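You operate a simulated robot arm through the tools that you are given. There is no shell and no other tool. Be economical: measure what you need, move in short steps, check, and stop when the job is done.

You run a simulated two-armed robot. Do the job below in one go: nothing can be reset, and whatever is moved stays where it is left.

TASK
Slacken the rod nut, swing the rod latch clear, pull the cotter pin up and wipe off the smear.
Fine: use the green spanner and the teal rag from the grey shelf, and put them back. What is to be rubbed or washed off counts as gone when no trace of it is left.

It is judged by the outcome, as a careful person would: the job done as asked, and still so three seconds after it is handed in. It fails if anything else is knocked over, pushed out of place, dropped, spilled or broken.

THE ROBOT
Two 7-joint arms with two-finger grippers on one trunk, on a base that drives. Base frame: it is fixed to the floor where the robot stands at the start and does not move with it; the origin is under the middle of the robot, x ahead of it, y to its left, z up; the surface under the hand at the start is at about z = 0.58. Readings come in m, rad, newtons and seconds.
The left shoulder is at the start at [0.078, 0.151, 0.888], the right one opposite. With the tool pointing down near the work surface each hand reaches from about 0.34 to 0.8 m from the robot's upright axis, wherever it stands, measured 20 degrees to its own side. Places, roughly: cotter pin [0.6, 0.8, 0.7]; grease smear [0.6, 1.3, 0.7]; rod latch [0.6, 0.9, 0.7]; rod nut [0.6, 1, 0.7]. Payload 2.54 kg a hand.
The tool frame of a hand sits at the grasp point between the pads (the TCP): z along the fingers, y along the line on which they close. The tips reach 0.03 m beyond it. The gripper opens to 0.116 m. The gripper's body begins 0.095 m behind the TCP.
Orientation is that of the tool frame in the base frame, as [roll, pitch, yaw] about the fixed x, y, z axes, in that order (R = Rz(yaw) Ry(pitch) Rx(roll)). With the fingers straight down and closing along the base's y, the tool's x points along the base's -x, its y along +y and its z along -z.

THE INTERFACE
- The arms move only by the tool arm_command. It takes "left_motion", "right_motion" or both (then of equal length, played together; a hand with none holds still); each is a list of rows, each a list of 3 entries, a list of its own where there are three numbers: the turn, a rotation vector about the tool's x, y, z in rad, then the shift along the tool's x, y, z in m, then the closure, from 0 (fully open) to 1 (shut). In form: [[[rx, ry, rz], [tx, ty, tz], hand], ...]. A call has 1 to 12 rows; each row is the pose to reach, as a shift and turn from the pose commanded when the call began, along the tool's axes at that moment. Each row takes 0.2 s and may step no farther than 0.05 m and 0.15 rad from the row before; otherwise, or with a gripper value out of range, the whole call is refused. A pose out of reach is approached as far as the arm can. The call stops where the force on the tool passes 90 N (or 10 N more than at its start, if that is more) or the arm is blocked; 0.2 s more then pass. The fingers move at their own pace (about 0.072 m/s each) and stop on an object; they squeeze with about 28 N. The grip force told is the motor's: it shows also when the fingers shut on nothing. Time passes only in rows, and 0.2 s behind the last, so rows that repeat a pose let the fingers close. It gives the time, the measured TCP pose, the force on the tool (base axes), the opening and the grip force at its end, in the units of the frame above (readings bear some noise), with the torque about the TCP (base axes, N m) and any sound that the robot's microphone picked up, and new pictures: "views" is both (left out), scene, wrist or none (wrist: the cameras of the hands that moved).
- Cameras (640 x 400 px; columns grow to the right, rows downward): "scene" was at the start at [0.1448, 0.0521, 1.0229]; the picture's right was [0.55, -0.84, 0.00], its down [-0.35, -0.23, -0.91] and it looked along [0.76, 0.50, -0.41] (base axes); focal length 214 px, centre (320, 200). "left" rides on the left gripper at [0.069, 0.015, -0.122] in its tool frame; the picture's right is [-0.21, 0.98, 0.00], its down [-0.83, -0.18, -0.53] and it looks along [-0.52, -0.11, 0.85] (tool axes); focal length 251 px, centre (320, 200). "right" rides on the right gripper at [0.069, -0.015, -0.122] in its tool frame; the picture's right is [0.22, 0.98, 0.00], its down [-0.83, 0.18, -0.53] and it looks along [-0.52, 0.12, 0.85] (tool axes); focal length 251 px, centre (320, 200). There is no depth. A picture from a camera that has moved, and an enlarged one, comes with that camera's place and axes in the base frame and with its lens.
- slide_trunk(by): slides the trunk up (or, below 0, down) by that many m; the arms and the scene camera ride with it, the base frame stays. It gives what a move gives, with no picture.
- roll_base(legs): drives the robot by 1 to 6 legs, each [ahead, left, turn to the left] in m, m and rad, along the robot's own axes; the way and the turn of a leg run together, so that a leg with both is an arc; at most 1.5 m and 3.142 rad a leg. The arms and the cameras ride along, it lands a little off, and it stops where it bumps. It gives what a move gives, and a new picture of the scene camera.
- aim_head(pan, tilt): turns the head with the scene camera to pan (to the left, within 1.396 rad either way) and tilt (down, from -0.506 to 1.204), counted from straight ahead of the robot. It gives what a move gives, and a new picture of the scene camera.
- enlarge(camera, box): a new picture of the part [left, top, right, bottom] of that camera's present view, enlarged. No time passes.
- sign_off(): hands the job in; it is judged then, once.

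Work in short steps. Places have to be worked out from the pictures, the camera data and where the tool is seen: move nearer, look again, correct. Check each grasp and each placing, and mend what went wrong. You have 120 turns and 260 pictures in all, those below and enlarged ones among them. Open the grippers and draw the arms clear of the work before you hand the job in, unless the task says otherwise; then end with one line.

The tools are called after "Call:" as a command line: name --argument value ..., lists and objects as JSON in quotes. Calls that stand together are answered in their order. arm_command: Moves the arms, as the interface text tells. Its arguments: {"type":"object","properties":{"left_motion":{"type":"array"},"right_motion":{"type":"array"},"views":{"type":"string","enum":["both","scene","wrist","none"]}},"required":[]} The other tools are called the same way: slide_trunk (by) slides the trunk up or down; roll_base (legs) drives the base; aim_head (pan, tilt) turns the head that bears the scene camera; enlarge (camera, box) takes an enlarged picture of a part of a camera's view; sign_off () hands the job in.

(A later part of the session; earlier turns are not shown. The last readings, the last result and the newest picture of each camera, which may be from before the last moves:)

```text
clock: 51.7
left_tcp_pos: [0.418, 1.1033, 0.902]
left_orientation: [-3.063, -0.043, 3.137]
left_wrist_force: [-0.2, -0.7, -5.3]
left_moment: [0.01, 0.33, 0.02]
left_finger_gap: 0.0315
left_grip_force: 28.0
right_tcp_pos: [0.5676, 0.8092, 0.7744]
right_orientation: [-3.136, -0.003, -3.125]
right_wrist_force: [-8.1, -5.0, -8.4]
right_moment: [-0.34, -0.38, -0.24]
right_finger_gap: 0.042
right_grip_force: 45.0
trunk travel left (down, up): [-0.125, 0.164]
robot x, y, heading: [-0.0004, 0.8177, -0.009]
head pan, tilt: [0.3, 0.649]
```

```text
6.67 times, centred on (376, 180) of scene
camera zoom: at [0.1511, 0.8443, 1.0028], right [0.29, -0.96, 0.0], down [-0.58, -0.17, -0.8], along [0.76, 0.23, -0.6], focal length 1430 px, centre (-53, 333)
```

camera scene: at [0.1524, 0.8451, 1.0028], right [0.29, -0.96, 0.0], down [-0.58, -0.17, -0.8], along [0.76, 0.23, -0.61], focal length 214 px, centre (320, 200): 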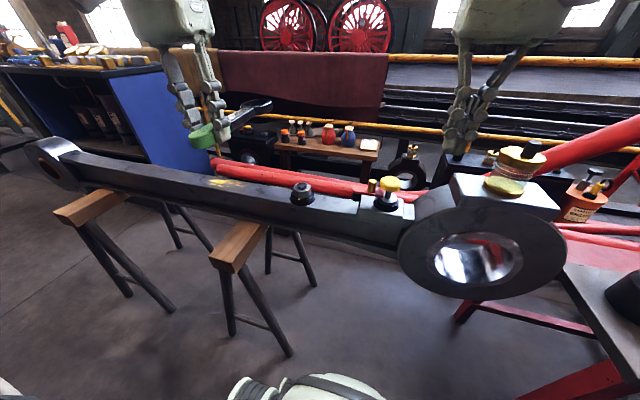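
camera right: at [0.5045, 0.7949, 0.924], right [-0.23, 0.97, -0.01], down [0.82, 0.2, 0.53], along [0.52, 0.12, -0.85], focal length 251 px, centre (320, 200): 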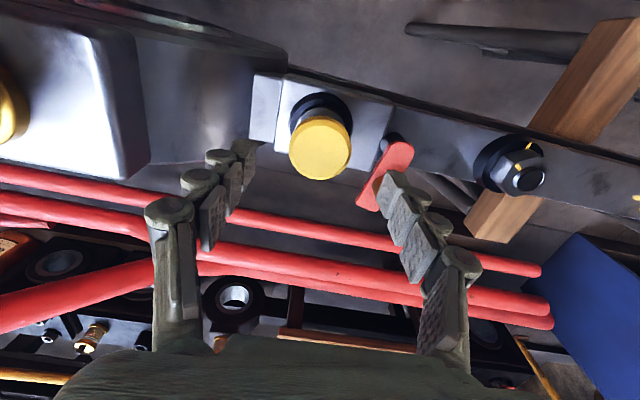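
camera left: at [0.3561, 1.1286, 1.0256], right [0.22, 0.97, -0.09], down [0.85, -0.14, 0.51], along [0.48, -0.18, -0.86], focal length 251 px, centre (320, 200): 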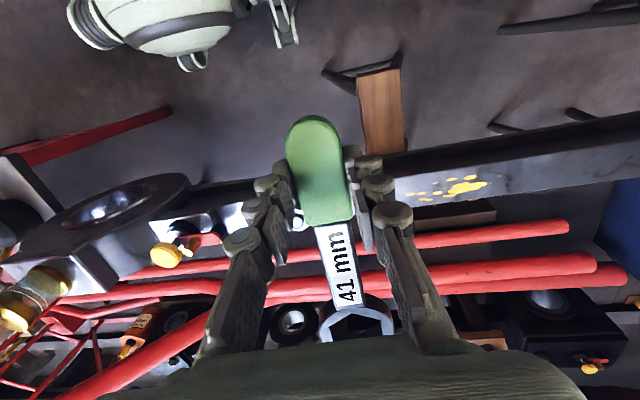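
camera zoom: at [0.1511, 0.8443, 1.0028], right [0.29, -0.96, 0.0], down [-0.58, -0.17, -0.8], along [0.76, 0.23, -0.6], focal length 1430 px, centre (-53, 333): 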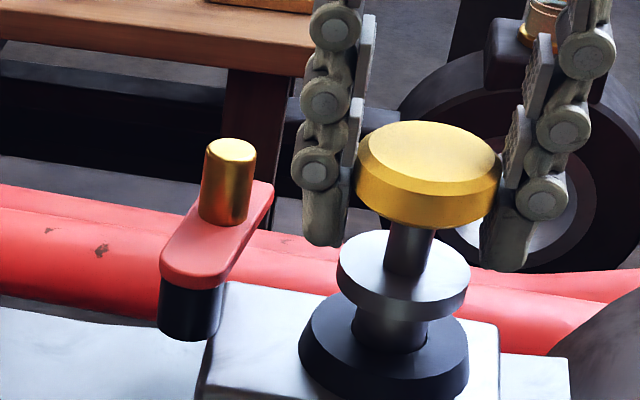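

The pin is rising with ~8 N. Continue slowly toward a stop.

Call:
arm_command --right_motion '[[[0, 0, 0], [0.001, -0.001, -0.003], 1], [[0, 0, 0], [0.002, -0.001, -0.006], 1], [[0, 0, 0], [0.002, -0.001, -0.009], 1]]' --views "none"

Call:
enlarge --camera "scene" --box '[328, 150, 424, 210]'

```text
clock: 52.5
left_tcp_pos: [0.4195, 1.104, 0.9007]
left_orientation: [-3.061, -0.045, 3.136]
left_wrist_force: [-0.1, 0.5, -5.6]
left_moment: [0.03, 0.31, 0.02]
left_finger_gap: 0.0316
left_grip_force: 27.3
right_tcp_pos: [0.5685, 0.8102, 0.7847]
right_orientation: [-3.141, 0.001, -3.125]
right_wrist_force: [12.3, 8.5, -7.6]
right_moment: [0.24, 0.55, 0.23]
right_finger_gap: 0.0424
right_grip_force: 44.7
trunk travel left (down, up): [-0.125, 0.164]
robot x, y, heading: [-0.0011, 0.8193, -0.008]
head pan, tilt: [0.3, 0.649]
```

```text
6.67 times, centred on (376, 180) of scene
camera zoom: at [0.1525, 0.8452, 1.0025], right [0.29, -0.96, 0.0], down [-0.58, -0.18, -0.8], along [0.76, 0.23, -0.61], focal length 1430 px, centre (-53, 333)
```

zoom: 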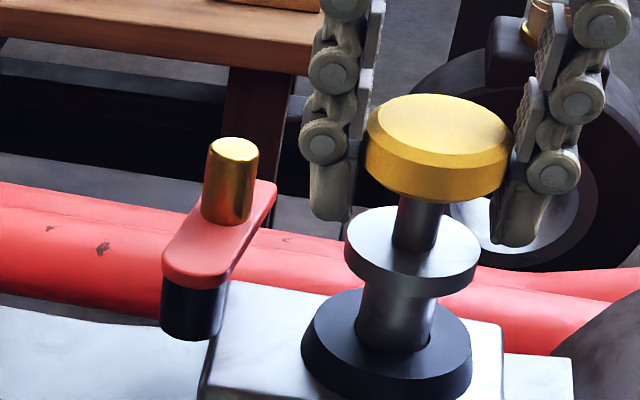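

Call:
arm_command --right_motion '[[[0, 0, 0], [-0.001, 0.0005, -0.003], 1], [[0, 0, 0], [-0.001, 0.0005, -0.006], 1], [[0, 0, 0], [-0.001, 0.0005, -0.008], 1]]' --views "none"

Call:
enlarge --camera "scene" --box '[328, 150, 424, 210]'

```text
clock: 53.3
left_tcp_pos: [0.419, 1.1033, 0.9015]
left_orientation: [-3.061, -0.045, 3.136]
left_wrist_force: [0.2, -0.1, -5.9]
left_moment: [-0.01, 0.35, -0.04]
left_finger_gap: 0.0312
left_grip_force: 27.6
right_tcp_pos: [0.568, 0.8096, 0.7928]
right_orientation: [-3.137, 0.0, -3.125]
right_wrist_force: [9.8, 13.1, -8.2]
right_moment: [-0.03, -0.98, 0.0]
right_finger_gap: 0.0423
right_grip_force: 45.0
trunk travel left (down, up): [-0.125, 0.164]
robot x, y, heading: [0.002, 0.8158, -0.007]
head pan, tilt: [0.3, 0.649]
```

```text
6.67 times, centred on (376, 180) of scene
camera zoom: at [0.1521, 0.8455, 1.0026], right [0.29, -0.96, 0.0], down [-0.58, -0.18, -0.8], along [0.76, 0.23, -0.61], focal length 1430 px, centre (-53, 333)
```

zoom: 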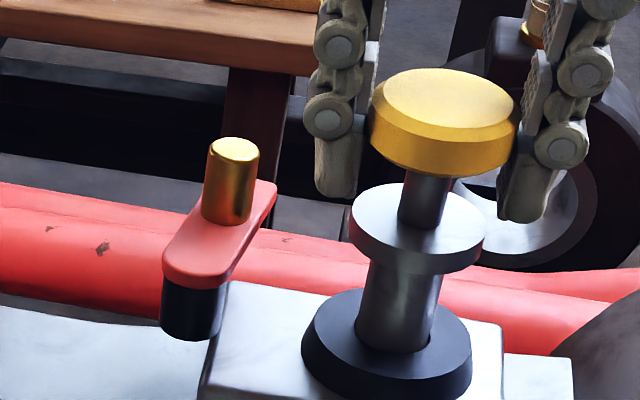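

Call:
arm_command --right_motion '[[[0, 0, 0], [0.0005, -0.001, -0.003], 1], [[0, 0, 0], [0.0005, -0.001, -0.006], 1], [[0, 0, 0], [0.0005, -0.001, -0.008], 1]]' --views "none"

Call:
enlarge --camera "scene" --box '[328, 140, 424, 200]'

```text
clock: 54.1
left_tcp_pos: [0.4201, 1.104, 0.9005]
left_orientation: [-3.062, -0.046, 3.136]
left_wrist_force: [-0.1, 0.3, -5.9]
left_moment: [0.02, 0.32, 0.0]
left_finger_gap: 0.0318
left_grip_force: 28.4
right_tcp_pos: [0.5672, 0.8098, 0.8013]
right_orientation: [-3.138, 0.001, -3.123]
right_wrist_force: [15.0, 24.7, -8.1]
right_moment: [-0.35, 0.18, -0.11]
right_finger_gap: 0.0419
right_grip_force: 45.0
trunk travel left (down, up): [-0.125, 0.164]
robot x, y, heading: [-0.0013, 0.8189, -0.013]
head pan, tilt: [0.3, 0.649]
```

```text
6.67 times, centred on (376, 170) of scene
camera zoom: at [0.1526, 0.8462, 1.0024], right [0.29, -0.96, 0.0], down [-0.58, -0.18, -0.79], along [0.76, 0.23, -0.61], focal length 1430 px, centre (-53, 400)
```

zoom: 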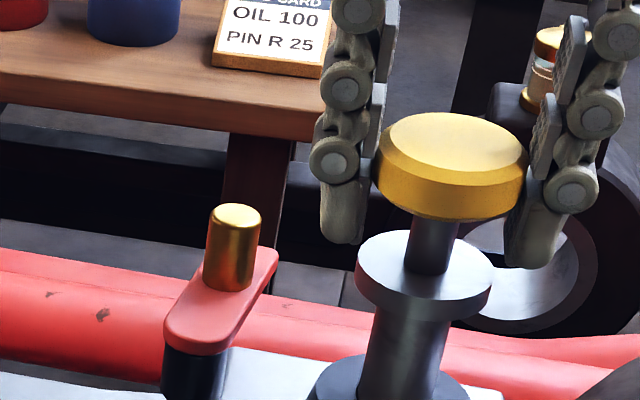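

46 mm up, still free. Relieve the side load and try up to 12 mm more to find the stop.

Call:
arm_command --right_motion '[[[0, 0, 0], [-0.001, 0.002, 0], 1], [[0, 0, 0], [-0.001, 0.002, -0.004], 1], [[0, 0, 0], [-0.001, 0.002, -0.008], 1], [[0, 0, 0], [-0.001, 0.002, -0.012], 1]]' --views "none"

Call:
enlarge --camera "scene" --box '[328, 140, 424, 200]'

```text
clock: 55.1
left_tcp_pos: [0.421, 1.1036, 0.9002]
left_orientation: [-3.062, -0.046, 3.138]
left_wrist_force: [-0.1, -0.4, -5.5]
left_moment: [0.03, 0.32, 0.02]
left_finger_gap: 0.0314
left_grip_force: 27.6
right_tcp_pos: [0.5686, 0.8089, 0.8094]
right_orientation: [-3.133, -0.009, -3.124]
right_wrist_force: [-3.5, 13.0, -32.2]
right_moment: [-0.07, 0.1, 0.02]
right_finger_gap: 0.043
right_grip_force: 45.0
trunk travel left (down, up): [-0.125, 0.164]
robot x, y, heading: [-0.0004, 0.8185, -0.009]
head pan, tilt: [0.3, 0.649]
```

```text
6.67 times, centred on (376, 170) of scene
camera zoom: at [0.1531, 0.8453, 1.0019], right [0.29, -0.96, 0.0], down [-0.58, -0.18, -0.79], along [0.76, 0.23, -0.61], focal length 1430 px, centre (-53, 400)
```

zoom: 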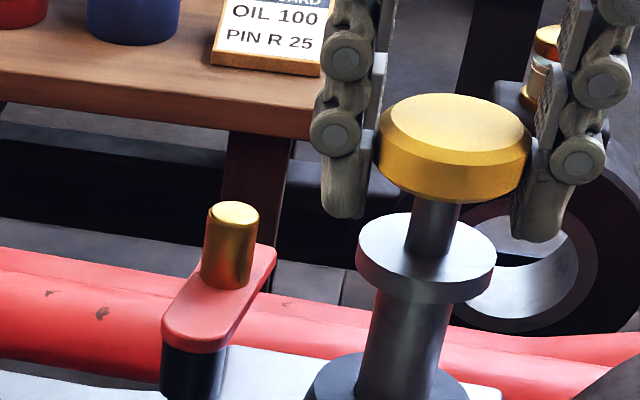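

Stop found (force rose to 32 N) at ~52 mm. Ease off 2 mm, open, and rise away.

Call:
arm_command --right_motion '[[[0, 0, 0], [0, 0, 0.003], 1], [[0, 0, 0], [0, 0, 0.003], 0.5], [[0, 0, 0], [0, 0, 0.003], 0.25], [[0, 0, 0], [0, 0, 0.003], 0.25], [[0, 0, 0], [0, 0, -0.03], 0.25], [[0, 0, 0], [0, 0, -0.075], 0.25], [[0, 0, 0], [0.04, -0.02, -0.085], 0.25], [[0, 0, 0], [0.08, -0.04, -0.085], 0.25]]' --views "none"

Call:
enlarge --camera "scene" --box '[280, 130, 440, 230]'

```text
clock: 56.9
left_tcp_pos: [0.4177, 1.103, 0.9015]
left_orientation: [-3.062, -0.042, 3.137]
left_wrist_force: [1.3, 0.5, -5.8]
left_moment: [0.04, 0.34, -0.01]
left_finger_gap: 0.0314
left_grip_force: 27.9
right_tcp_pos: [0.4852, 0.7681, 0.9002]
right_orientation: [-3.136, 0.001, -3.128]
right_wrist_force: [-0.6, 0.7, -0.6]
right_moment: [-0.04, -0.06, -0.02]
right_finger_gap: 0.087
right_grip_force: 0.1
trunk travel left (down, up): [-0.125, 0.164]
robot x, y, heading: [0.0008, 0.8215, -0.009]
head pan, tilt: [0.3, 0.649]
```

```text
4.00 times, centred on (360, 180) of scene
camera zoom: at [0.151, 0.8444, 1.0029], right [0.29, -0.96, 0.0], down [-0.58, -0.17, -0.8], along [0.76, 0.23, -0.6], focal length 858 px, centre (160, 280)
```

zoom: 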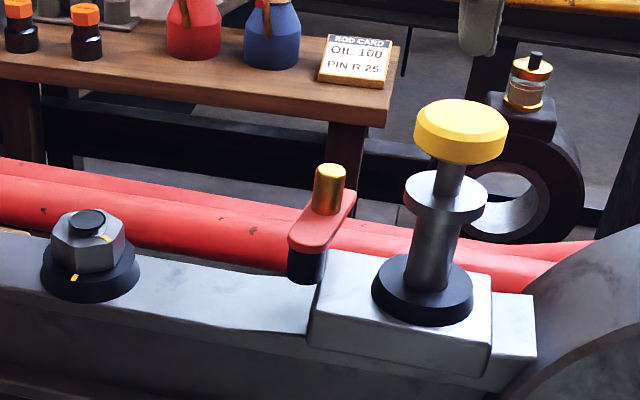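

Pin stays raised. Now raise both hands and level the spanner, then drive back to the shelf.

Call:
arm_command --left_motion '[[[-0.03, 0.02, 0], [0, 0, -0.04], 1], [[-0.06, 0.04, 0], [0, 0, -0.08], 1], [[-0.08, 0.046, 0], [0, 0, -0.11], 1]]' --right_motion '[[[0, 0, 0], [0.02, -0.03, -0.03], 0.25], [[0, 0, 0], [0.04, -0.06, -0.06], 0.25], [[0, 0, 0], [0.05, -0.09, -0.09], 0.25]]' --views "none"

Call:
roll_base --legs '[[0, -0.82, 0.009]]'

```text
clock: 57.7
left_tcp_pos: [0.4264, 1.1127, 1.0109]
left_orientation: [3.141, -0.089, 3.134]
left_wrist_force: [-0.9, -0.1, -5.1]
left_moment: [0.0, 0.35, 0.0]
left_finger_gap: 0.0314
left_grip_force: 28.0
right_tcp_pos: [0.439, 0.678, 0.9927]
right_orientation: [-3.137, 0.001, -3.126]
right_wrist_force: [-0.3, 0.1, -0.5]
right_moment: [-0.02, 0.01, -0.04]
right_finger_gap: 0.0873
right_grip_force: 0.0
trunk travel left (down, up): [-0.125, 0.164]
robot x, y, heading: [0.003, 0.8196, -0.008]
head pan, tilt: [0.3, 0.649]
```

```text
clock: 66.1
left_tcp_pos: [0.4206, 0.2903, 1.0115]
left_orientation: [-3.141, -0.088, -3.138]
left_wrist_force: [1.2, -1.0, -5.5]
left_moment: [0.0, 0.31, -0.01]
left_finger_gap: 0.0315
left_grip_force: 27.9
right_tcp_pos: [0.4393, -0.1453, 0.9926]
right_orientation: [-3.137, 0.001, -3.116]
right_wrist_force: [-0.2, -0.6, 0.0]
right_moment: [-0.01, 0.03, -0.01]
right_finger_gap: 0.0869
right_grip_force: 0.0
trunk travel left (down, up): [-0.125, 0.164]
robot x, y, heading: [-0.002, -0.0063, 0.005]
head pan, tilt: [0.3, 0.649]
camera scene: at [0.1488, 0.0186, 1.0028], right [0.3, -0.95, 0.0], down [-0.58, -0.18, -0.8], along [0.76, 0.24, -0.6], focal length 214 px, centre (320, 200)
```

scene: 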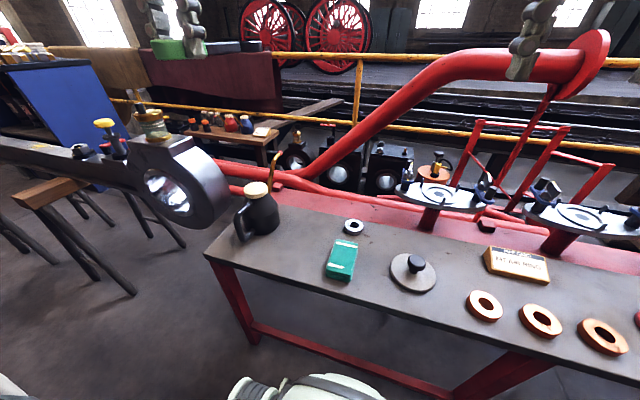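

Robot is back at its start station. Move the spanner above its original place and lower to a few cm over the shelf.

Call:
arm_command --left_motion '[[[0, 0, 0], [-0.008, -0.045, 0], 1], [[0, 0, 0], [-0.015, -0.09, 0], 1], [[0, 0, 0], [-0.018, -0.125, 0.02], 1], [[0, 0, 0], [-0.022, -0.125, 0.065], 1], [[0, 0, 0], [-0.026, -0.125, 0.11], 1], [[0, 0, 0], [-0.03, -0.125, 0.155], 1], [[0, 0, 0], [-0.034, -0.125, 0.2], 1], [[0, 0, 0], [-0.038, -0.125, 0.245], 1], [[0, 0, 0], [-0.042, -0.125, 0.29], 1], [[0, 0, 0], [-0.046, -0.125, 0.33], 1], [[0, 0, 0], [-0.049, -0.125, 0.362], 1]]' --views "both"

Call:
enlarge --camera "scene" --box '[216, 170, 408, 290]'

```text
clock: 68.5
left_tcp_pos: [0.4403, 0.1635, 0.6464]
left_orientation: [3.141, -0.09, -3.136]
left_wrist_force: [0.3, -0.6, -5.9]
left_moment: [-0.01, 0.32, 0.02]
left_finger_gap: 0.0315
left_grip_force: 27.8
right_tcp_pos: [0.4384, -0.1455, 0.9926]
right_orientation: [-3.136, -0.001, -3.116]
right_wrist_force: [-0.5, -1.1, 0.4]
right_moment: [0.01, 0.0, -0.01]
right_finger_gap: 0.0871
right_grip_force: 0.0
trunk travel left (down, up): [-0.125, 0.164]
robot x, y, heading: [-0.0017, -0.0052, 0.006]
head pan, tilt: [0.3, 0.649]
camera scene: at [0.149, 0.0186, 1.0028], right [0.3, -0.95, 0.0], down [-0.58, -0.18, -0.8], along [0.76, 0.24, -0.61], focal length 214 px, centre (320, 200)
camera left: at [0.3819, 0.1779, 0.7746], right [0.21, 0.98, -0.02], down [0.87, -0.18, 0.46], along [0.44, -0.11, -0.89], focal length 251 px, centre (320, 200)
```

scene: 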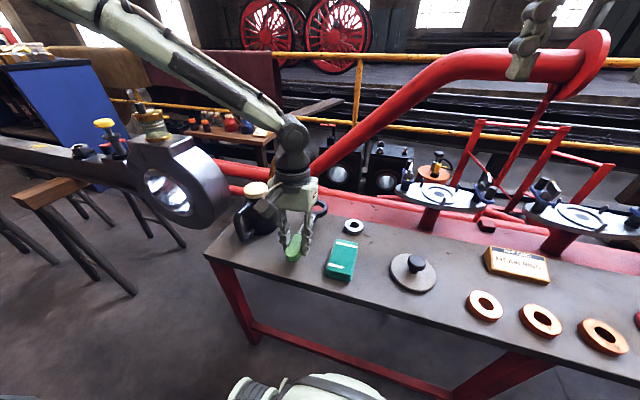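
left: 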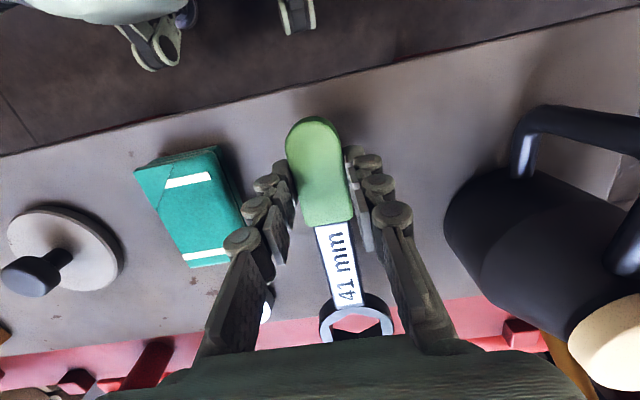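

```text
3.33 times, centred on (312, 230) of scene
camera zoom: at [0.149, 0.0186, 1.0028], right [0.3, -0.95, 0.0], down [-0.58, -0.18, -0.8], along [0.76, 0.24, -0.61], focal length 715 px, centre (347, 100)
```

zoom: 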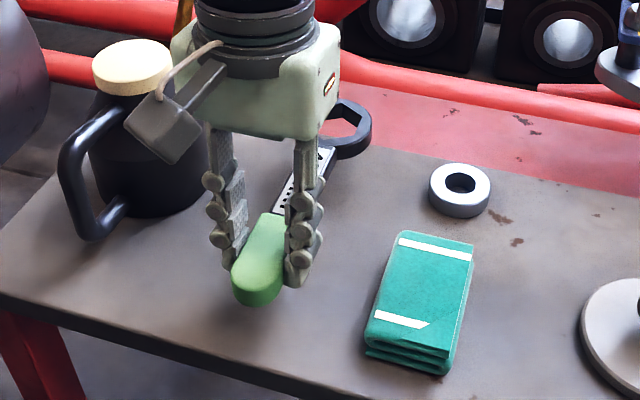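

Over its place. Lower gently to contact.

Call:
arm_command --left_motion '[[[0, 0, 0], [-0.001, 0.001, 0.015], 1], [[0, 0, 0], [-0.002, 0.001, 0.027], 1], [[0, 0, 0], [-0.003, 0.001, 0.034], 1], [[0, 0, 0], [-0.003, 0.001, 0.038], 1]]' --views "none"

Call:
enlarge --camera "scene" --box '[256, 180, 384, 260]'

```text
clock: 69.5
left_tcp_pos: [0.4371, 0.1644, 0.6102]
left_orientation: [3.14, -0.088, -3.138]
left_wrist_force: [-2.4, 2.9, 9.6]
left_moment: [-0.01, 0.23, -0.08]
left_finger_gap: 0.0315
left_grip_force: 28.6
right_tcp_pos: [0.4377, -0.1456, 0.9943]
right_orientation: [-3.135, 0.002, -3.116]
right_wrist_force: [0.9, 0.2, -0.2]
right_moment: [0.03, 0.01, -0.01]
right_finger_gap: 0.0868
right_grip_force: 0.0
trunk travel left (down, up): [-0.125, 0.164]
robot x, y, heading: [-0.0029, -0.009, 0.005]
head pan, tilt: [0.3, 0.649]
```

```text
5.00 times, centred on (320, 220) of scene
camera zoom: at [0.1479, 0.0184, 1.0034], right [0.3, -0.95, 0.0], down [-0.58, -0.18, -0.8], along [0.76, 0.24, -0.6], focal length 1072 px, centre (320, 100)
```

zoom: 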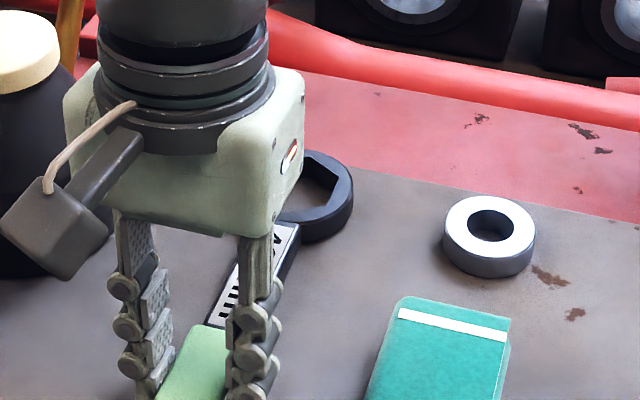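

Spanner rests on the shelf. Open part-way and rise straight up.

Call:
arm_command --left_motion '[[[0, 0, 0], [0, 0, -0.002], 0.7], [[0, 0, 0], [0, 0, -0.002], 0.45], [[0, 0, 0], [0, 0, -0.002], 0.45], [[0, 0, 0], [0.001, 0, -0.01], 0.45], [[0, 0, 0], [0.003, 0, -0.03], 0.45], [[0, 0, 0], [0.007, 0, -0.08], 0.45], [[0, 0, 0], [0.011, 0, -0.13], 0.45], [[0, 0, 0], [0.015, 0, -0.18], 0.45]]' --views "wrist"

```text
refused: row 6 steps farther than a row can; nothing moved
```

Call:
arm_command --left_motion '[[[0, 0, 0], [0, 0, -0.002], 0.7], [[0, 0, 0], [0, 0, -0.002], 0.45], [[0, 0, 0], [0, 0, -0.002], 0.45], [[0, 0, 0], [0.001, 0, -0.01], 0.45], [[0, 0, 0], [0.003, 0, -0.03], 0.45], [[0, 0, 0], [0.007, 0, -0.075], 0.45], [[0, 0, 0], [0.011, 0, -0.12], 0.45], [[0, 0, 0], [0.015, 0, -0.165], 0.45]]' --views "wrist"

```text
clock: 71.3
left_tcp_pos: [0.4368, 0.1689, 0.7728]
left_orientation: [3.14, -0.09, -3.138]
left_wrist_force: [0.3, 0.9, 0.3]
left_moment: [-0.02, -0.02, -0.02]
left_finger_gap: 0.0642
left_grip_force: 0.1
right_tcp_pos: [0.4371, -0.1446, 0.9928]
right_orientation: [-3.137, 0.003, -3.114]
right_wrist_force: [-0.2, -0.2, 0.4]
right_moment: [0.01, 0.0, 0.01]
right_finger_gap: 0.0869
right_grip_force: 0.0
trunk travel left (down, up): [-0.125, 0.164]
robot x, y, heading: [-0.0016, -0.0101, 0.003]
head pan, tilt: [0.3, 0.649]
camera left: at [0.3781, 0.1815, 0.9013], right [0.21, 0.98, -0.02], down [0.87, -0.18, 0.46], along [0.44, -0.11, -0.89], focal length 251 px, centre (320, 200)
```

left: 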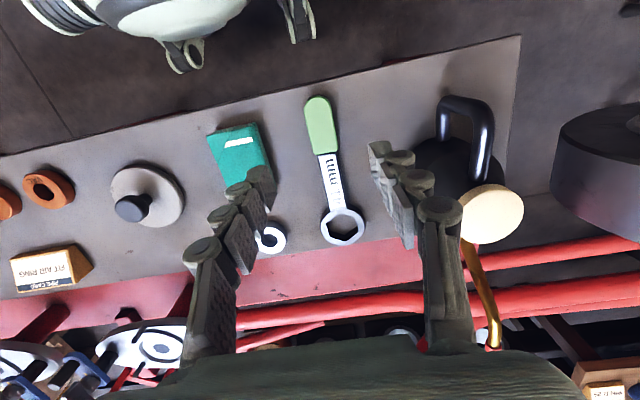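

Spanner is back. Now take the rag (centre ≈[0.463,0.057], ~62 mm wide in y) with the left hand: level the hand and hover.

Call:
arm_command --left_motion '[[[0, -0.03, 0], [-0.009, -0.04, 0], 0.25], [[0, -0.06, 0], [-0.018, -0.08, 0.01], 0.2], [[0, -0.09, 0], [-0.026, -0.112, 0.03], 0.2], [[0, -0.09, 0], [-0.031, -0.112, 0.07], 0.2], [[0, -0.09, 0], [-0.0356, -0.112, 0.1073], 0.2]]' --views "wrist"

Call:
enlarge --camera "scene" --box '[256, 180, 416, 280]'

```text
clock: 72.5
left_tcp_pos: [0.4563, 0.0728, 0.6712]
left_orientation: [-3.141, 0.0, -3.136]
left_wrist_force: [-0.2, -0.4, 0.3]
left_moment: [0.0, -0.02, -0.01]
left_finger_gap: 0.0926
left_grip_force: 0.1
left hand out of reach, approached as far as the arm can: row 3, 4, 5
right_tcp_pos: [0.4381, -0.1454, 0.9918]
right_orientation: [-3.137, 0.004, -3.114]
right_wrist_force: [-0.1, -0.6, -0.1]
right_moment: [0.01, 0.0, -0.01]
right_finger_gap: 0.0868
right_grip_force: 0.0
trunk travel left (down, up): [-0.125, 0.164]
robot x, y, heading: [-0.0022, -0.012, 0.004]
head pan, tilt: [0.3, 0.649]
camera left: at [0.3875, 0.0871, 0.793], right [0.21, 0.98, 0.0], down [0.83, -0.18, 0.54], along [0.52, -0.11, -0.84], focal length 251 px, centre (320, 200)
```

left: 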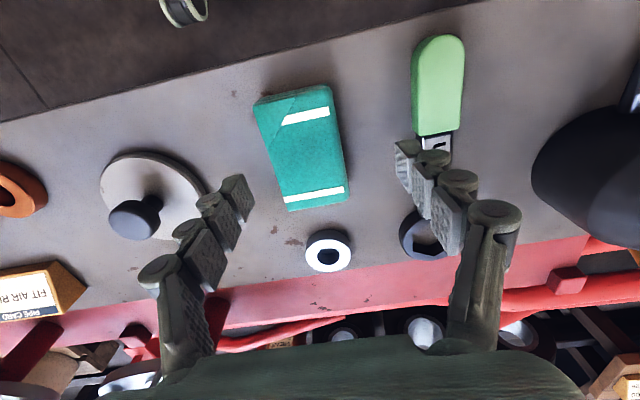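

```text
4.00 times, centred on (336, 230) of scene
camera zoom: at [0.1485, 0.0185, 1.0029], right [0.3, -0.95, 0.0], down [-0.58, -0.18, -0.8], along [0.76, 0.24, -0.6], focal length 858 px, centre (256, 80)
```

zoom: 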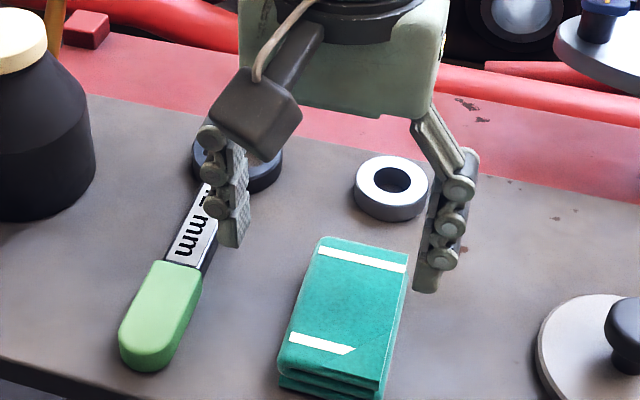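

The left arm can't reach that far right, so the right hand will take the rag. Retreat the left hand up and left first.

Call:
arm_command --left_motion '[[[0, 0, 0], [0, 0, -0.045], 0.2], [[0, 0, 0], [0, 0.01, -0.09], 0.2], [[0, 0, 0], [0.01, 0.035, -0.13], 0.2], [[0, 0, 0], [0.02, 0.07, -0.16], 0.2], [[0, 0, 0], [0.03, 0.105, -0.19], 0.2], [[0, 0, 0], [0.035, 0.14, -0.22], 0.2], [[0, 0, 0], [0.04, 0.18, -0.245], 0.2], [[0, 0, 0], [0.04, 0.22, -0.27], 0.2], [[0, 0, 0], [0.04, 0.265, -0.29], 0.2], [[0, 0, 0], [0.04, 0.31, -0.31], 0.2], [[0, 0, 0], [0.04, 0.355, -0.33], 0.2]]' --right_motion '[[[0, 0, 0], [0, 0, 0], 0.2], [[0, 0, 0], [0, 0, 0], 0.2], [[0, 0, 0], [0, 0, 0], 0.2], [[0, 0, 0], [0, 0, 0], 0.2], [[0, 0, 0], [0, 0, 0], 0.2], [[0, 0, 0], [0, 0, 0], 0.2], [[0, 0, 0], [-0.005, 0.04, 0], 0.2], [[0, 0, 0], [-0.01, 0.08, 0], 0.2], [[0, 0, 0], [-0.015, 0.12, 0.02], 0.2], [[0, 0, 0], [-0.02, 0.16, 0.04], 0.2], [[0, 0, 0], [-0.021, 0.205, 0.05], 0.2]]' --views "scene"

```text
clock: 74.9
left_tcp_pos: [0.4133, 0.4295, 0.9999]
left_orientation: [3.141, 0.0, -3.138]
left_wrist_force: [0.3, 0.5, -1.0]
left_moment: [-0.05, 0.01, -0.03]
left_finger_gap: 0.0931
left_grip_force: 0.1
right_tcp_pos: [0.4526, 0.0619, 0.9409]
right_orientation: [-3.137, 0.001, -3.116]
right_wrist_force: [0.6, -0.3, -0.3]
right_moment: [-0.02, 0.01, 0.01]
right_finger_gap: 0.0928
right_grip_force: 0.1
trunk travel left (down, up): [-0.125, 0.164]
robot x, y, heading: [-0.0037, -0.0087, 0.003]
head pan, tilt: [0.3, 0.649]
camera scene: at [0.1485, 0.0188, 1.0029], right [0.3, -0.95, 0.0], down [-0.58, -0.18, -0.8], along [0.76, 0.24, -0.6], focal length 214 px, centre (320, 200)
```

scene: 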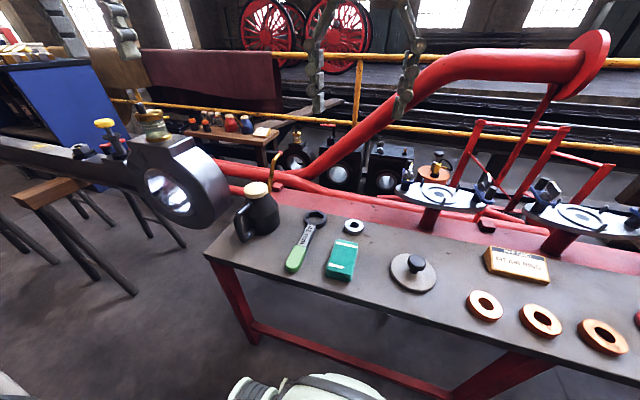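

Lower the right hand over the rag.

Call:
arm_command --right_motion '[[[0, 0, 0], [-0.003, -0.001, 0.045], 0.2], [[0, 0, 0], [-0.006, -0.002, 0.09], 0.2], [[0, 0, 0], [-0.006, -0.002, 0.14], 0.2], [[0, 0, 0], [-0.006, -0.002, 0.19], 0.2], [[0, 0, 0], [-0.006, -0.002, 0.24], 0.2], [[0, 0, 0], [-0.006, -0.002, 0.28], 0.2]]' --views "wrist"

Call:
enlarge --camera "scene" --box '[256, 180, 416, 280]'

```text
clock: 76.3
left_tcp_pos: [0.4136, 0.429, 0.9999]
left_orientation: [3.14, 0.0, -3.139]
left_wrist_force: [-0.5, -0.2, 0.3]
left_moment: [0.01, 0.0, 0.01]
left_finger_gap: 0.093
left_grip_force: 0.0
right_tcp_pos: [0.4624, 0.0579, 0.6581]
right_orientation: [-3.139, 0.002, -3.114]
right_wrist_force: [-0.5, -0.4, 0.0]
right_moment: [0.0, 0.02, -0.03]
right_finger_gap: 0.0929
right_grip_force: 0.1
trunk travel left (down, up): [-0.125, 0.164]
robot x, y, heading: [-0.005, -0.0094, 0.003]
head pan, tilt: [0.3, 0.649]
camera right: at [0.3943, 0.04, 0.7799], right [-0.24, 0.97, 0.0], down [0.82, 0.21, 0.53], along [0.52, 0.12, -0.84], focal length 251 px, centre (320, 200)
```

right: 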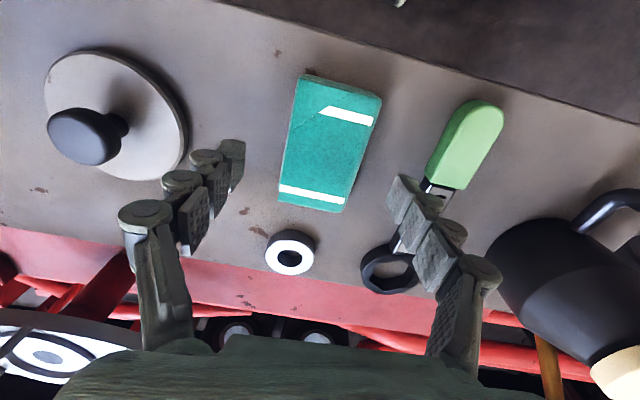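

```text
4.00 times, centred on (336, 230) of scene
camera zoom: at [0.1486, 0.0185, 1.0029], right [0.3, -0.95, 0.0], down [-0.58, -0.18, -0.8], along [0.76, 0.24, -0.6], focal length 858 px, centre (256, 80)
```

zoom: 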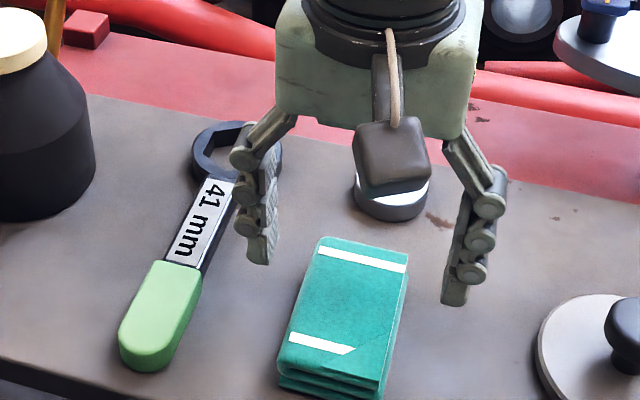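

Rag centre ≈[0.457,0.058]. Lower so tips stay ~9 mm above the shelf, then close.

Call:
arm_command --right_motion '[[[0, 0, 0], [0.005, 0, 0.02], 0.3], [[0, 0, 0], [0.005, 0, 0.035], 0.3], [[0, 0, 0], [0.005, 0, 0.044], 0.3], [[0, 0, 0], [0.005, 0, 0.044], 1], [[0, 0, 0], [0.005, 0, 0.044], 1], [[0, 0, 0], [0.005, 0, 0.044], 1], [[0, 0, 0], [0.005, 0, 0.044], 1]]' --views "wrist"

Call:
enlarge --camera "scene" --box '[256, 190, 416, 290]'

```text
clock: 77.9
left_tcp_pos: [0.4135, 0.4295, 0.9992]
left_orientation: [3.14, 0.002, -3.138]
left_wrist_force: [-0.3, -0.4, 0.5]
left_moment: [-0.01, 0.02, 0.02]
left_finger_gap: 0.0927
left_grip_force: 0.0
right_tcp_pos: [0.4565, 0.0574, 0.6172]
right_orientation: [-3.136, 0.001, -3.114]
right_wrist_force: [0.7, 1.9, 2.5]
right_moment: [0.09, -0.02, -0.03]
right_finger_gap: 0.0591
right_grip_force: 28.0
trunk travel left (down, up): [-0.125, 0.164]
robot x, y, heading: [-0.0005, -0.0088, 0.002]
head pan, tilt: [0.3, 0.649]
camera right: at [0.3876, 0.0392, 0.7384], right [-0.24, 0.97, -0.01], down [0.82, 0.21, 0.53], along [0.52, 0.12, -0.84], focal length 251 px, centre (320, 200)
```

right: 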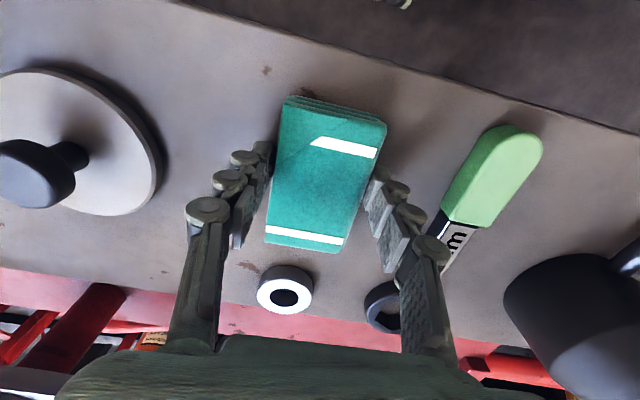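

```text
4.00 times, centred on (336, 240) of scene
camera zoom: at [0.1484, 0.0185, 1.0029], right [0.3, -0.95, 0.0], down [-0.58, -0.18, -0.8], along [0.76, 0.24, -0.6], focal length 858 px, centre (256, 40)
```

zoom: 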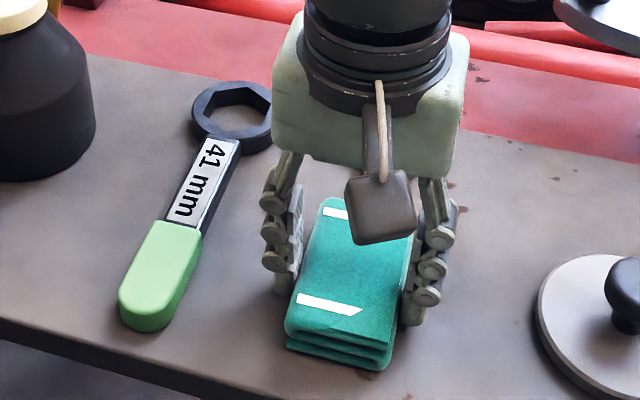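

Gripped (gap 59 mm, 28 N). Lift a little and check that it comes along.

Call:
arm_command --right_motion '[[[0, 0, 0], [0, 0, -0.015], 1], [[0, 0, 0], [0, 0, -0.04], 1], [[0, 0, 0], [0, 0, -0.08], 1], [[0, 0, 0], [0, 0, -0.125], 1], [[0, 0, 0], [0, 0, -0.17], 1], [[0, 0, 0], [0, 0, -0.215], 1], [[0, 0, 0], [0, 0, -0.26], 1], [[0, 0, 0], [0, 0, -0.305], 1], [[0, 0, 0], [0, 0, -0.35], 1]]' --views "both"

```text
clock: 79.9
left_tcp_pos: [0.4143, 0.4277, 0.9991]
left_orientation: [3.139, 0.004, -3.138]
left_wrist_force: [0.6, -0.4, -0.8]
left_moment: [-0.02, -0.04, -0.06]
left_finger_gap: 0.0927
left_grip_force: 0.1
right_tcp_pos: [0.4537, 0.0586, 0.9691]
right_orientation: [-3.136, 0.002, -3.116]
right_wrist_force: [0.1, -0.1, -1.0]
right_moment: [0.02, 0.03, 0.0]
right_finger_gap: 0.059
right_grip_force: 28.4
trunk travel left (down, up): [-0.125, 0.164]
robot x, y, heading: [0.0002, -0.0106, 0.003]
head pan, tilt: [0.3, 0.649]
camera scene: at [0.1483, 0.0185, 1.0029], right [0.3, -0.95, 0.0], down [-0.58, -0.18, -0.8], along [0.76, 0.24, -0.6], focal length 214 px, centre (320, 200)
camera right: at [0.3853, 0.0408, 1.0908], right [-0.24, 0.97, -0.01], down [0.82, 0.21, 0.53], along [0.52, 0.12, -0.85], focal length 251 px, centre (320, 200)
```

scene: 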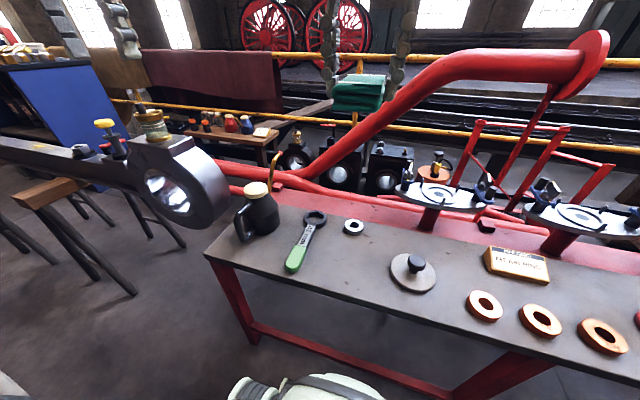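
right: 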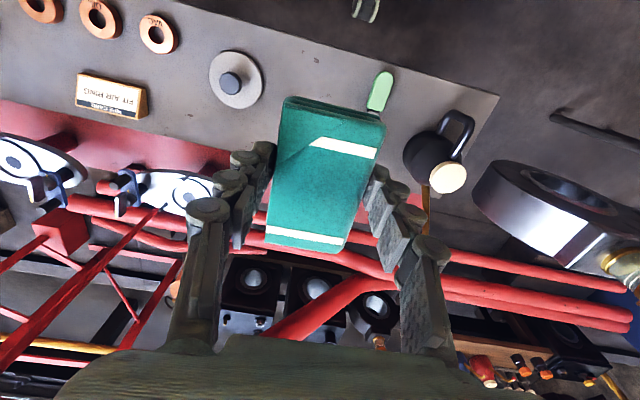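

Rag held, spanner undisturbed. Drive left to the smear.

Call:
roll_base --legs '[[0, 0.8, 0], [0, 0.42, 0]]'

Call:
enlarge --camera "right" --box '[0, 0, 640, 400]'

```text
clock: 92.3
left_tcp_pos: [0.4296, 1.6615, 0.9996]
left_orientation: [3.14, -0.001, 3.13]
left_wrist_force: [0.6, 0.0, -1.1]
left_moment: [-0.03, 0.0, -0.01]
left_finger_gap: 0.0926
left_grip_force: 0.1
right_tcp_pos: [0.4643, 1.2904, 0.9675]
right_orientation: [-3.136, 0.001, -3.132]
right_wrist_force: [-0.4, 0.2, 0.4]
right_moment: [0.01, -0.02, 0.01]
right_finger_gap: 0.0589
right_grip_force: 27.9
trunk travel left (down, up): [-0.125, 0.164]
robot x, y, heading: [0.0069, 1.2311, -0.016]
head pan, tilt: [0.3, 0.649]
camera scene: at [0.1578, 1.2559, 1.0029], right [0.28, -0.96, 0.0], down [-0.58, -0.17, -0.8], along [0.76, 0.23, -0.6], focal length 214 px, centre (320, 200)
```

scene: 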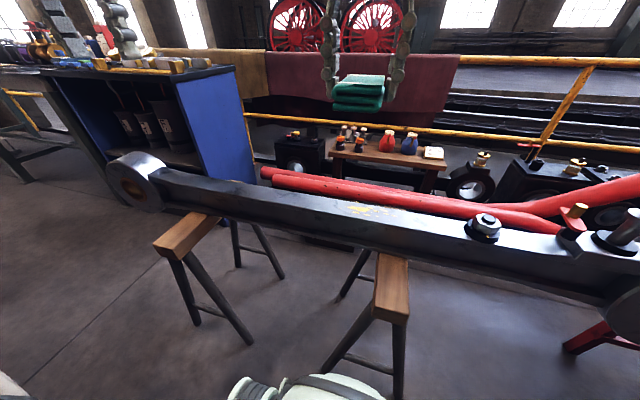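

```text
1.00 times, centred on (320, 200) of right (not enlarged: the box is as wide or as high as the picture)
camera zoom: at [0.3953, 1.2742, 1.0903], right [-0.22, 0.97, -0.01], down [0.82, 0.19, 0.53], along [0.52, 0.12, -0.85], focal length 251 px, centre (320, 200)
```

zoom: 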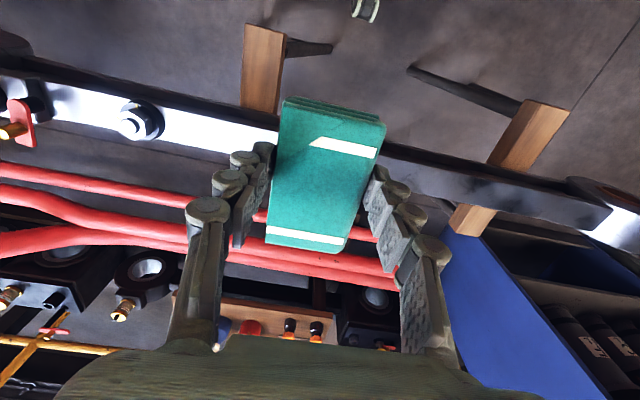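

Call:
enlarge --camera "scene" --box '[304, 170, 448, 260]'

Call:
enlarge --camera "scene" --box '[335, 193, 407, 238]'

```text
4.44 times, centred on (376, 215) of scene
camera zoom: at [0.1578, 1.2559, 1.0029], right [0.28, -0.96, 0.0], down [-0.58, -0.17, -0.8], along [0.76, 0.23, -0.6], focal length 953 px, centre (71, 133)
```

zoom: 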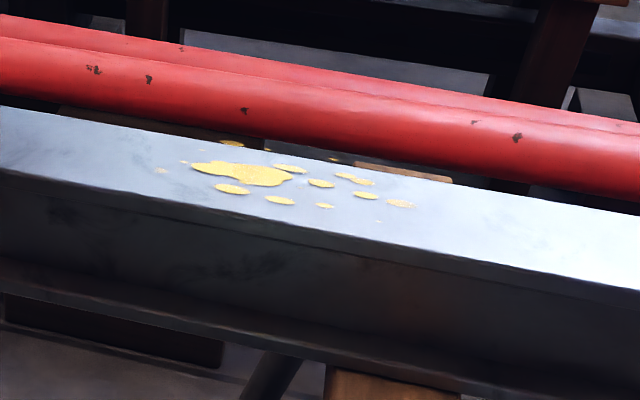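

```text
8.89 times, centred on (371, 216) of scene
camera zoom: at [0.1578, 1.2559, 1.0029], right [0.28, -0.96, 0.0], down [-0.58, -0.17, -0.8], along [0.76, 0.23, -0.6], focal length 1906 px, centre (-133, 62)
```

zoom: 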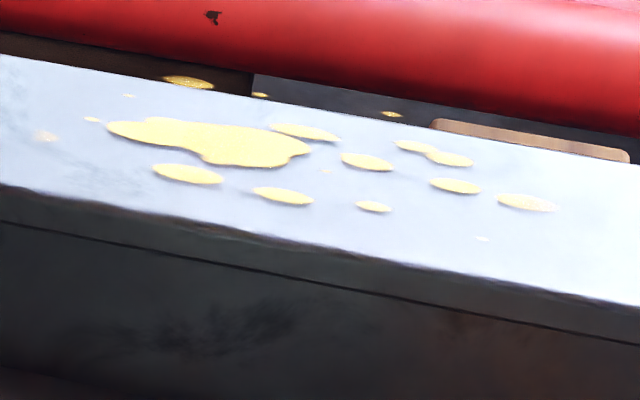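

The smear spans y≈1.19–1.33, x≈0.555–0.61 on the rod top (some specks at the far edge). Drive 0.12 m further left so the right hand works in its comfortable zone, then approach with the rag.

Call:
roll_base --legs '[[0, 0.12, 0.016]]'

Call:
arm_command --right_motion '[[[0, 0, 0], [-0.03, -0.03, 0.01], 1], [[0, 0, 0], [-0.06, -0.06, 0.03], 1], [[0, 0, 0], [-0.09, -0.075, 0.06], 1], [[0, 0, 0], [-0.108, -0.075, 0.1], 1], [[0, 0, 0], [-0.108, -0.075, 0.145], 1], [[0, 0, 0], [-0.108, -0.075, 0.19], 1], [[0, 0, 0], [-0.108, -0.075, 0.22], 1]]' --views "both"

```text
clock: 94.1
left_tcp_pos: [0.4209, 1.7866, 0.9995]
left_orientation: [3.14, 0.001, -3.136]
left_wrist_force: [0.4, 0.0, 0.0]
left_moment: [0.0, 0.0, 0.0]
left_finger_gap: 0.0928
left_grip_force: 0.2
right_tcp_pos: [0.4627, 1.4171, 0.9679]
right_orientation: [-3.135, 0.001, -3.111]
right_wrist_force: [0.3, 0.2, -0.3]
right_moment: [-0.01, 0.03, 0.02]
right_finger_gap: 0.0589
right_grip_force: 28.1
trunk travel left (down, up): [-0.125, 0.164]
robot x, y, heading: [0.007, 1.3463, 0.005]
head pan, tilt: [0.3, 0.649]
camera scene: at [0.1577, 1.3763, 1.0029], right [0.3, -0.95, 0.0], down [-0.58, -0.18, -0.8], along [0.76, 0.24, -0.6], focal length 214 px, centre (320, 200)
```

scene: 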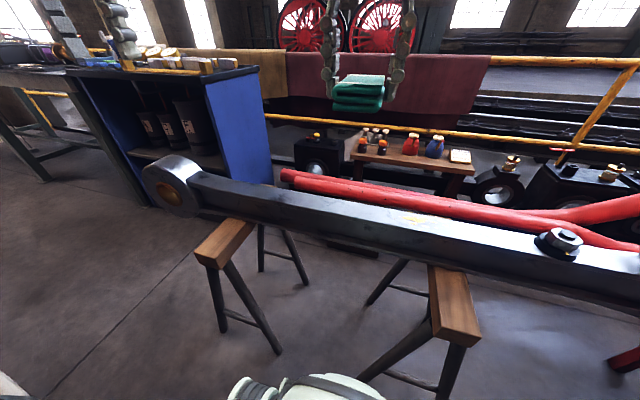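

```text
clock: 95.7
left_tcp_pos: [0.4215, 1.788, 0.9999]
left_orientation: [3.139, -0.001, -3.134]
left_wrist_force: [1.0, -0.2, -1.0]
left_moment: [0.02, -0.01, 0.0]
left_finger_gap: 0.093
left_grip_force: 0.0
right_tcp_pos: [0.5765, 1.3429, 0.7482]
right_orientation: [-3.135, 0.003, -3.113]
right_wrist_force: [-0.3, 1.0, -1.5]
right_moment: [0.02, -0.01, 0.02]
right_finger_gap: 0.0591
right_grip_force: 28.0
trunk travel left (down, up): [-0.125, 0.164]
robot x, y, heading: [0.008, 1.3486, 0.004]
head pan, tilt: [0.3, 0.649]
camera scene: at [0.1578, 1.3762, 1.0029], right [0.3, -0.95, 0.0], down [-0.58, -0.18, -0.8], along [0.76, 0.24, -0.6], focal length 214 px, centre (320, 200)
camera right: at [0.5092, 1.3253, 0.8712], right [-0.24, 0.97, -0.01], down [0.82, 0.21, 0.53], along [0.52, 0.13, -0.85], focal length 251 px, centre (320, 200)
```

scene: 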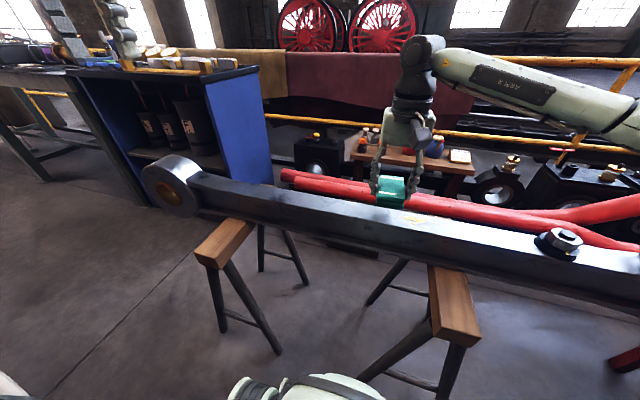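
right: 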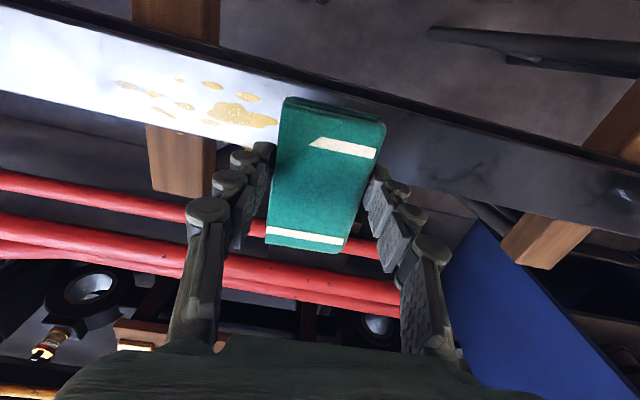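

Rag is over the rod beyond the smear's left end. Shift +15 mm and lower to contact.

Call:
arm_command --right_motion '[[[0, 0, 0], [0, 0.015, 0.015], 1], [[0, 0, 0], [0, 0.015, 0.03], 1], [[0, 0, 0], [0, 0.015, 0.038], 1], [[0, 0, 0], [0, 0.015, 0.043], 1], [[0, 0, 0], [0, 0.015, 0.047], 1]]' --views "none"

Call:
enlarge --camera "scene" --box '[336, 150, 464, 230]'

```text
clock: 96.9
left_tcp_pos: [0.4212, 1.7879, 1.0005]
left_orientation: [3.139, 0.001, -3.135]
left_wrist_force: [-0.5, 0.6, -0.8]
left_moment: [0.0, 0.0, -0.04]
left_finger_gap: 0.0927
left_grip_force: 0.1
right_tcp_pos: [0.5744, 1.3582, 0.7062]
right_orientation: [-3.14, 0.008, -3.113]
right_wrist_force: [1.1, -2.1, 20.3]
right_moment: [-0.01, 0.56, 0.08]
right_finger_gap: 0.0589
right_grip_force: 27.8
trunk travel left (down, up): [-0.125, 0.164]
robot x, y, heading: [0.0053, 1.3488, 0.001]
head pan, tilt: [0.3, 0.649]
```

```text
5.00 times, centred on (400, 190) of scene
camera zoom: at [0.1565, 1.3759, 1.0036], right [0.3, -0.95, 0.0], down [-0.58, -0.18, -0.8], along [0.76, 0.24, -0.6], focal length 1072 px, centre (-80, 250)
```

zoom: 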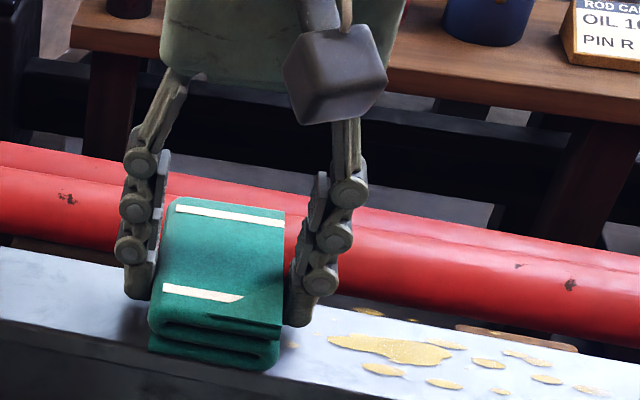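

Pressing with ~20 N on the rod. Sweep −y across the smear.

Call:
arm_command --right_motion '[[[0, 0, 0], [0, -0.018, 0], 1], [[0, 0, 0], [0, -0.036, 0], 1], [[0, 0, 0], [0, -0.054, 0], 1], [[0, 0, 0], [0, -0.072, 0], 1], [[0, 0, 0], [0, -0.09, 0], 1], [[0, 0, 0], [0, -0.108, 0], 1], [[0, 0, 0], [0, -0.126, 0], 1], [[0, 0, 0], [0, -0.144, 0], 1], [[0, 0, 0], [0, -0.162, 0], 1], [[0, 0, 0], [0, -0.18, 0], 1], [[0, 0, 0], [0, -0.2, 0], 1]]' --views "none"

Call:
enlarge --camera "scene" --box '[368, 170, 528, 270]'

```text
clock: 99.3
left_tcp_pos: [0.4204, 1.7874, 0.9993]
left_orientation: [3.141, 0.003, -3.135]
left_wrist_force: [-0.2, -0.1, 0.4]
left_moment: [0.0, 0.02, 0.0]
left_finger_gap: 0.0927
left_grip_force: 0.1
right_tcp_pos: [0.5776, 1.1581, 0.7051]
right_orientation: [-3.134, 0.005, -3.113]
right_wrist_force: [-0.4, 7.6, 22.8]
right_moment: [0.49, -0.02, -0.16]
right_finger_gap: 0.0591
right_grip_force: 27.8
trunk travel left (down, up): [-0.125, 0.164]
robot x, y, heading: [0.0098, 1.348, 0.002]
head pan, tilt: [0.3, 0.649]
```

```text
4.00 times, centred on (448, 220) of scene
camera zoom: at [0.1562, 1.377, 1.0033], right [0.3, -0.95, 0.0], down [-0.57, -0.18, -0.8], along [0.76, 0.24, -0.6], focal length 858 px, centre (-192, 120)
```

zoom: 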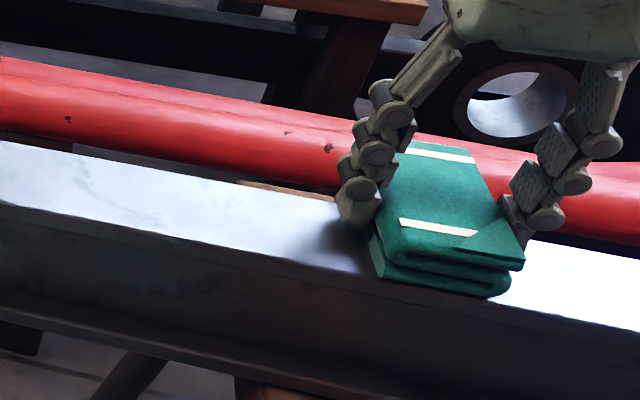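

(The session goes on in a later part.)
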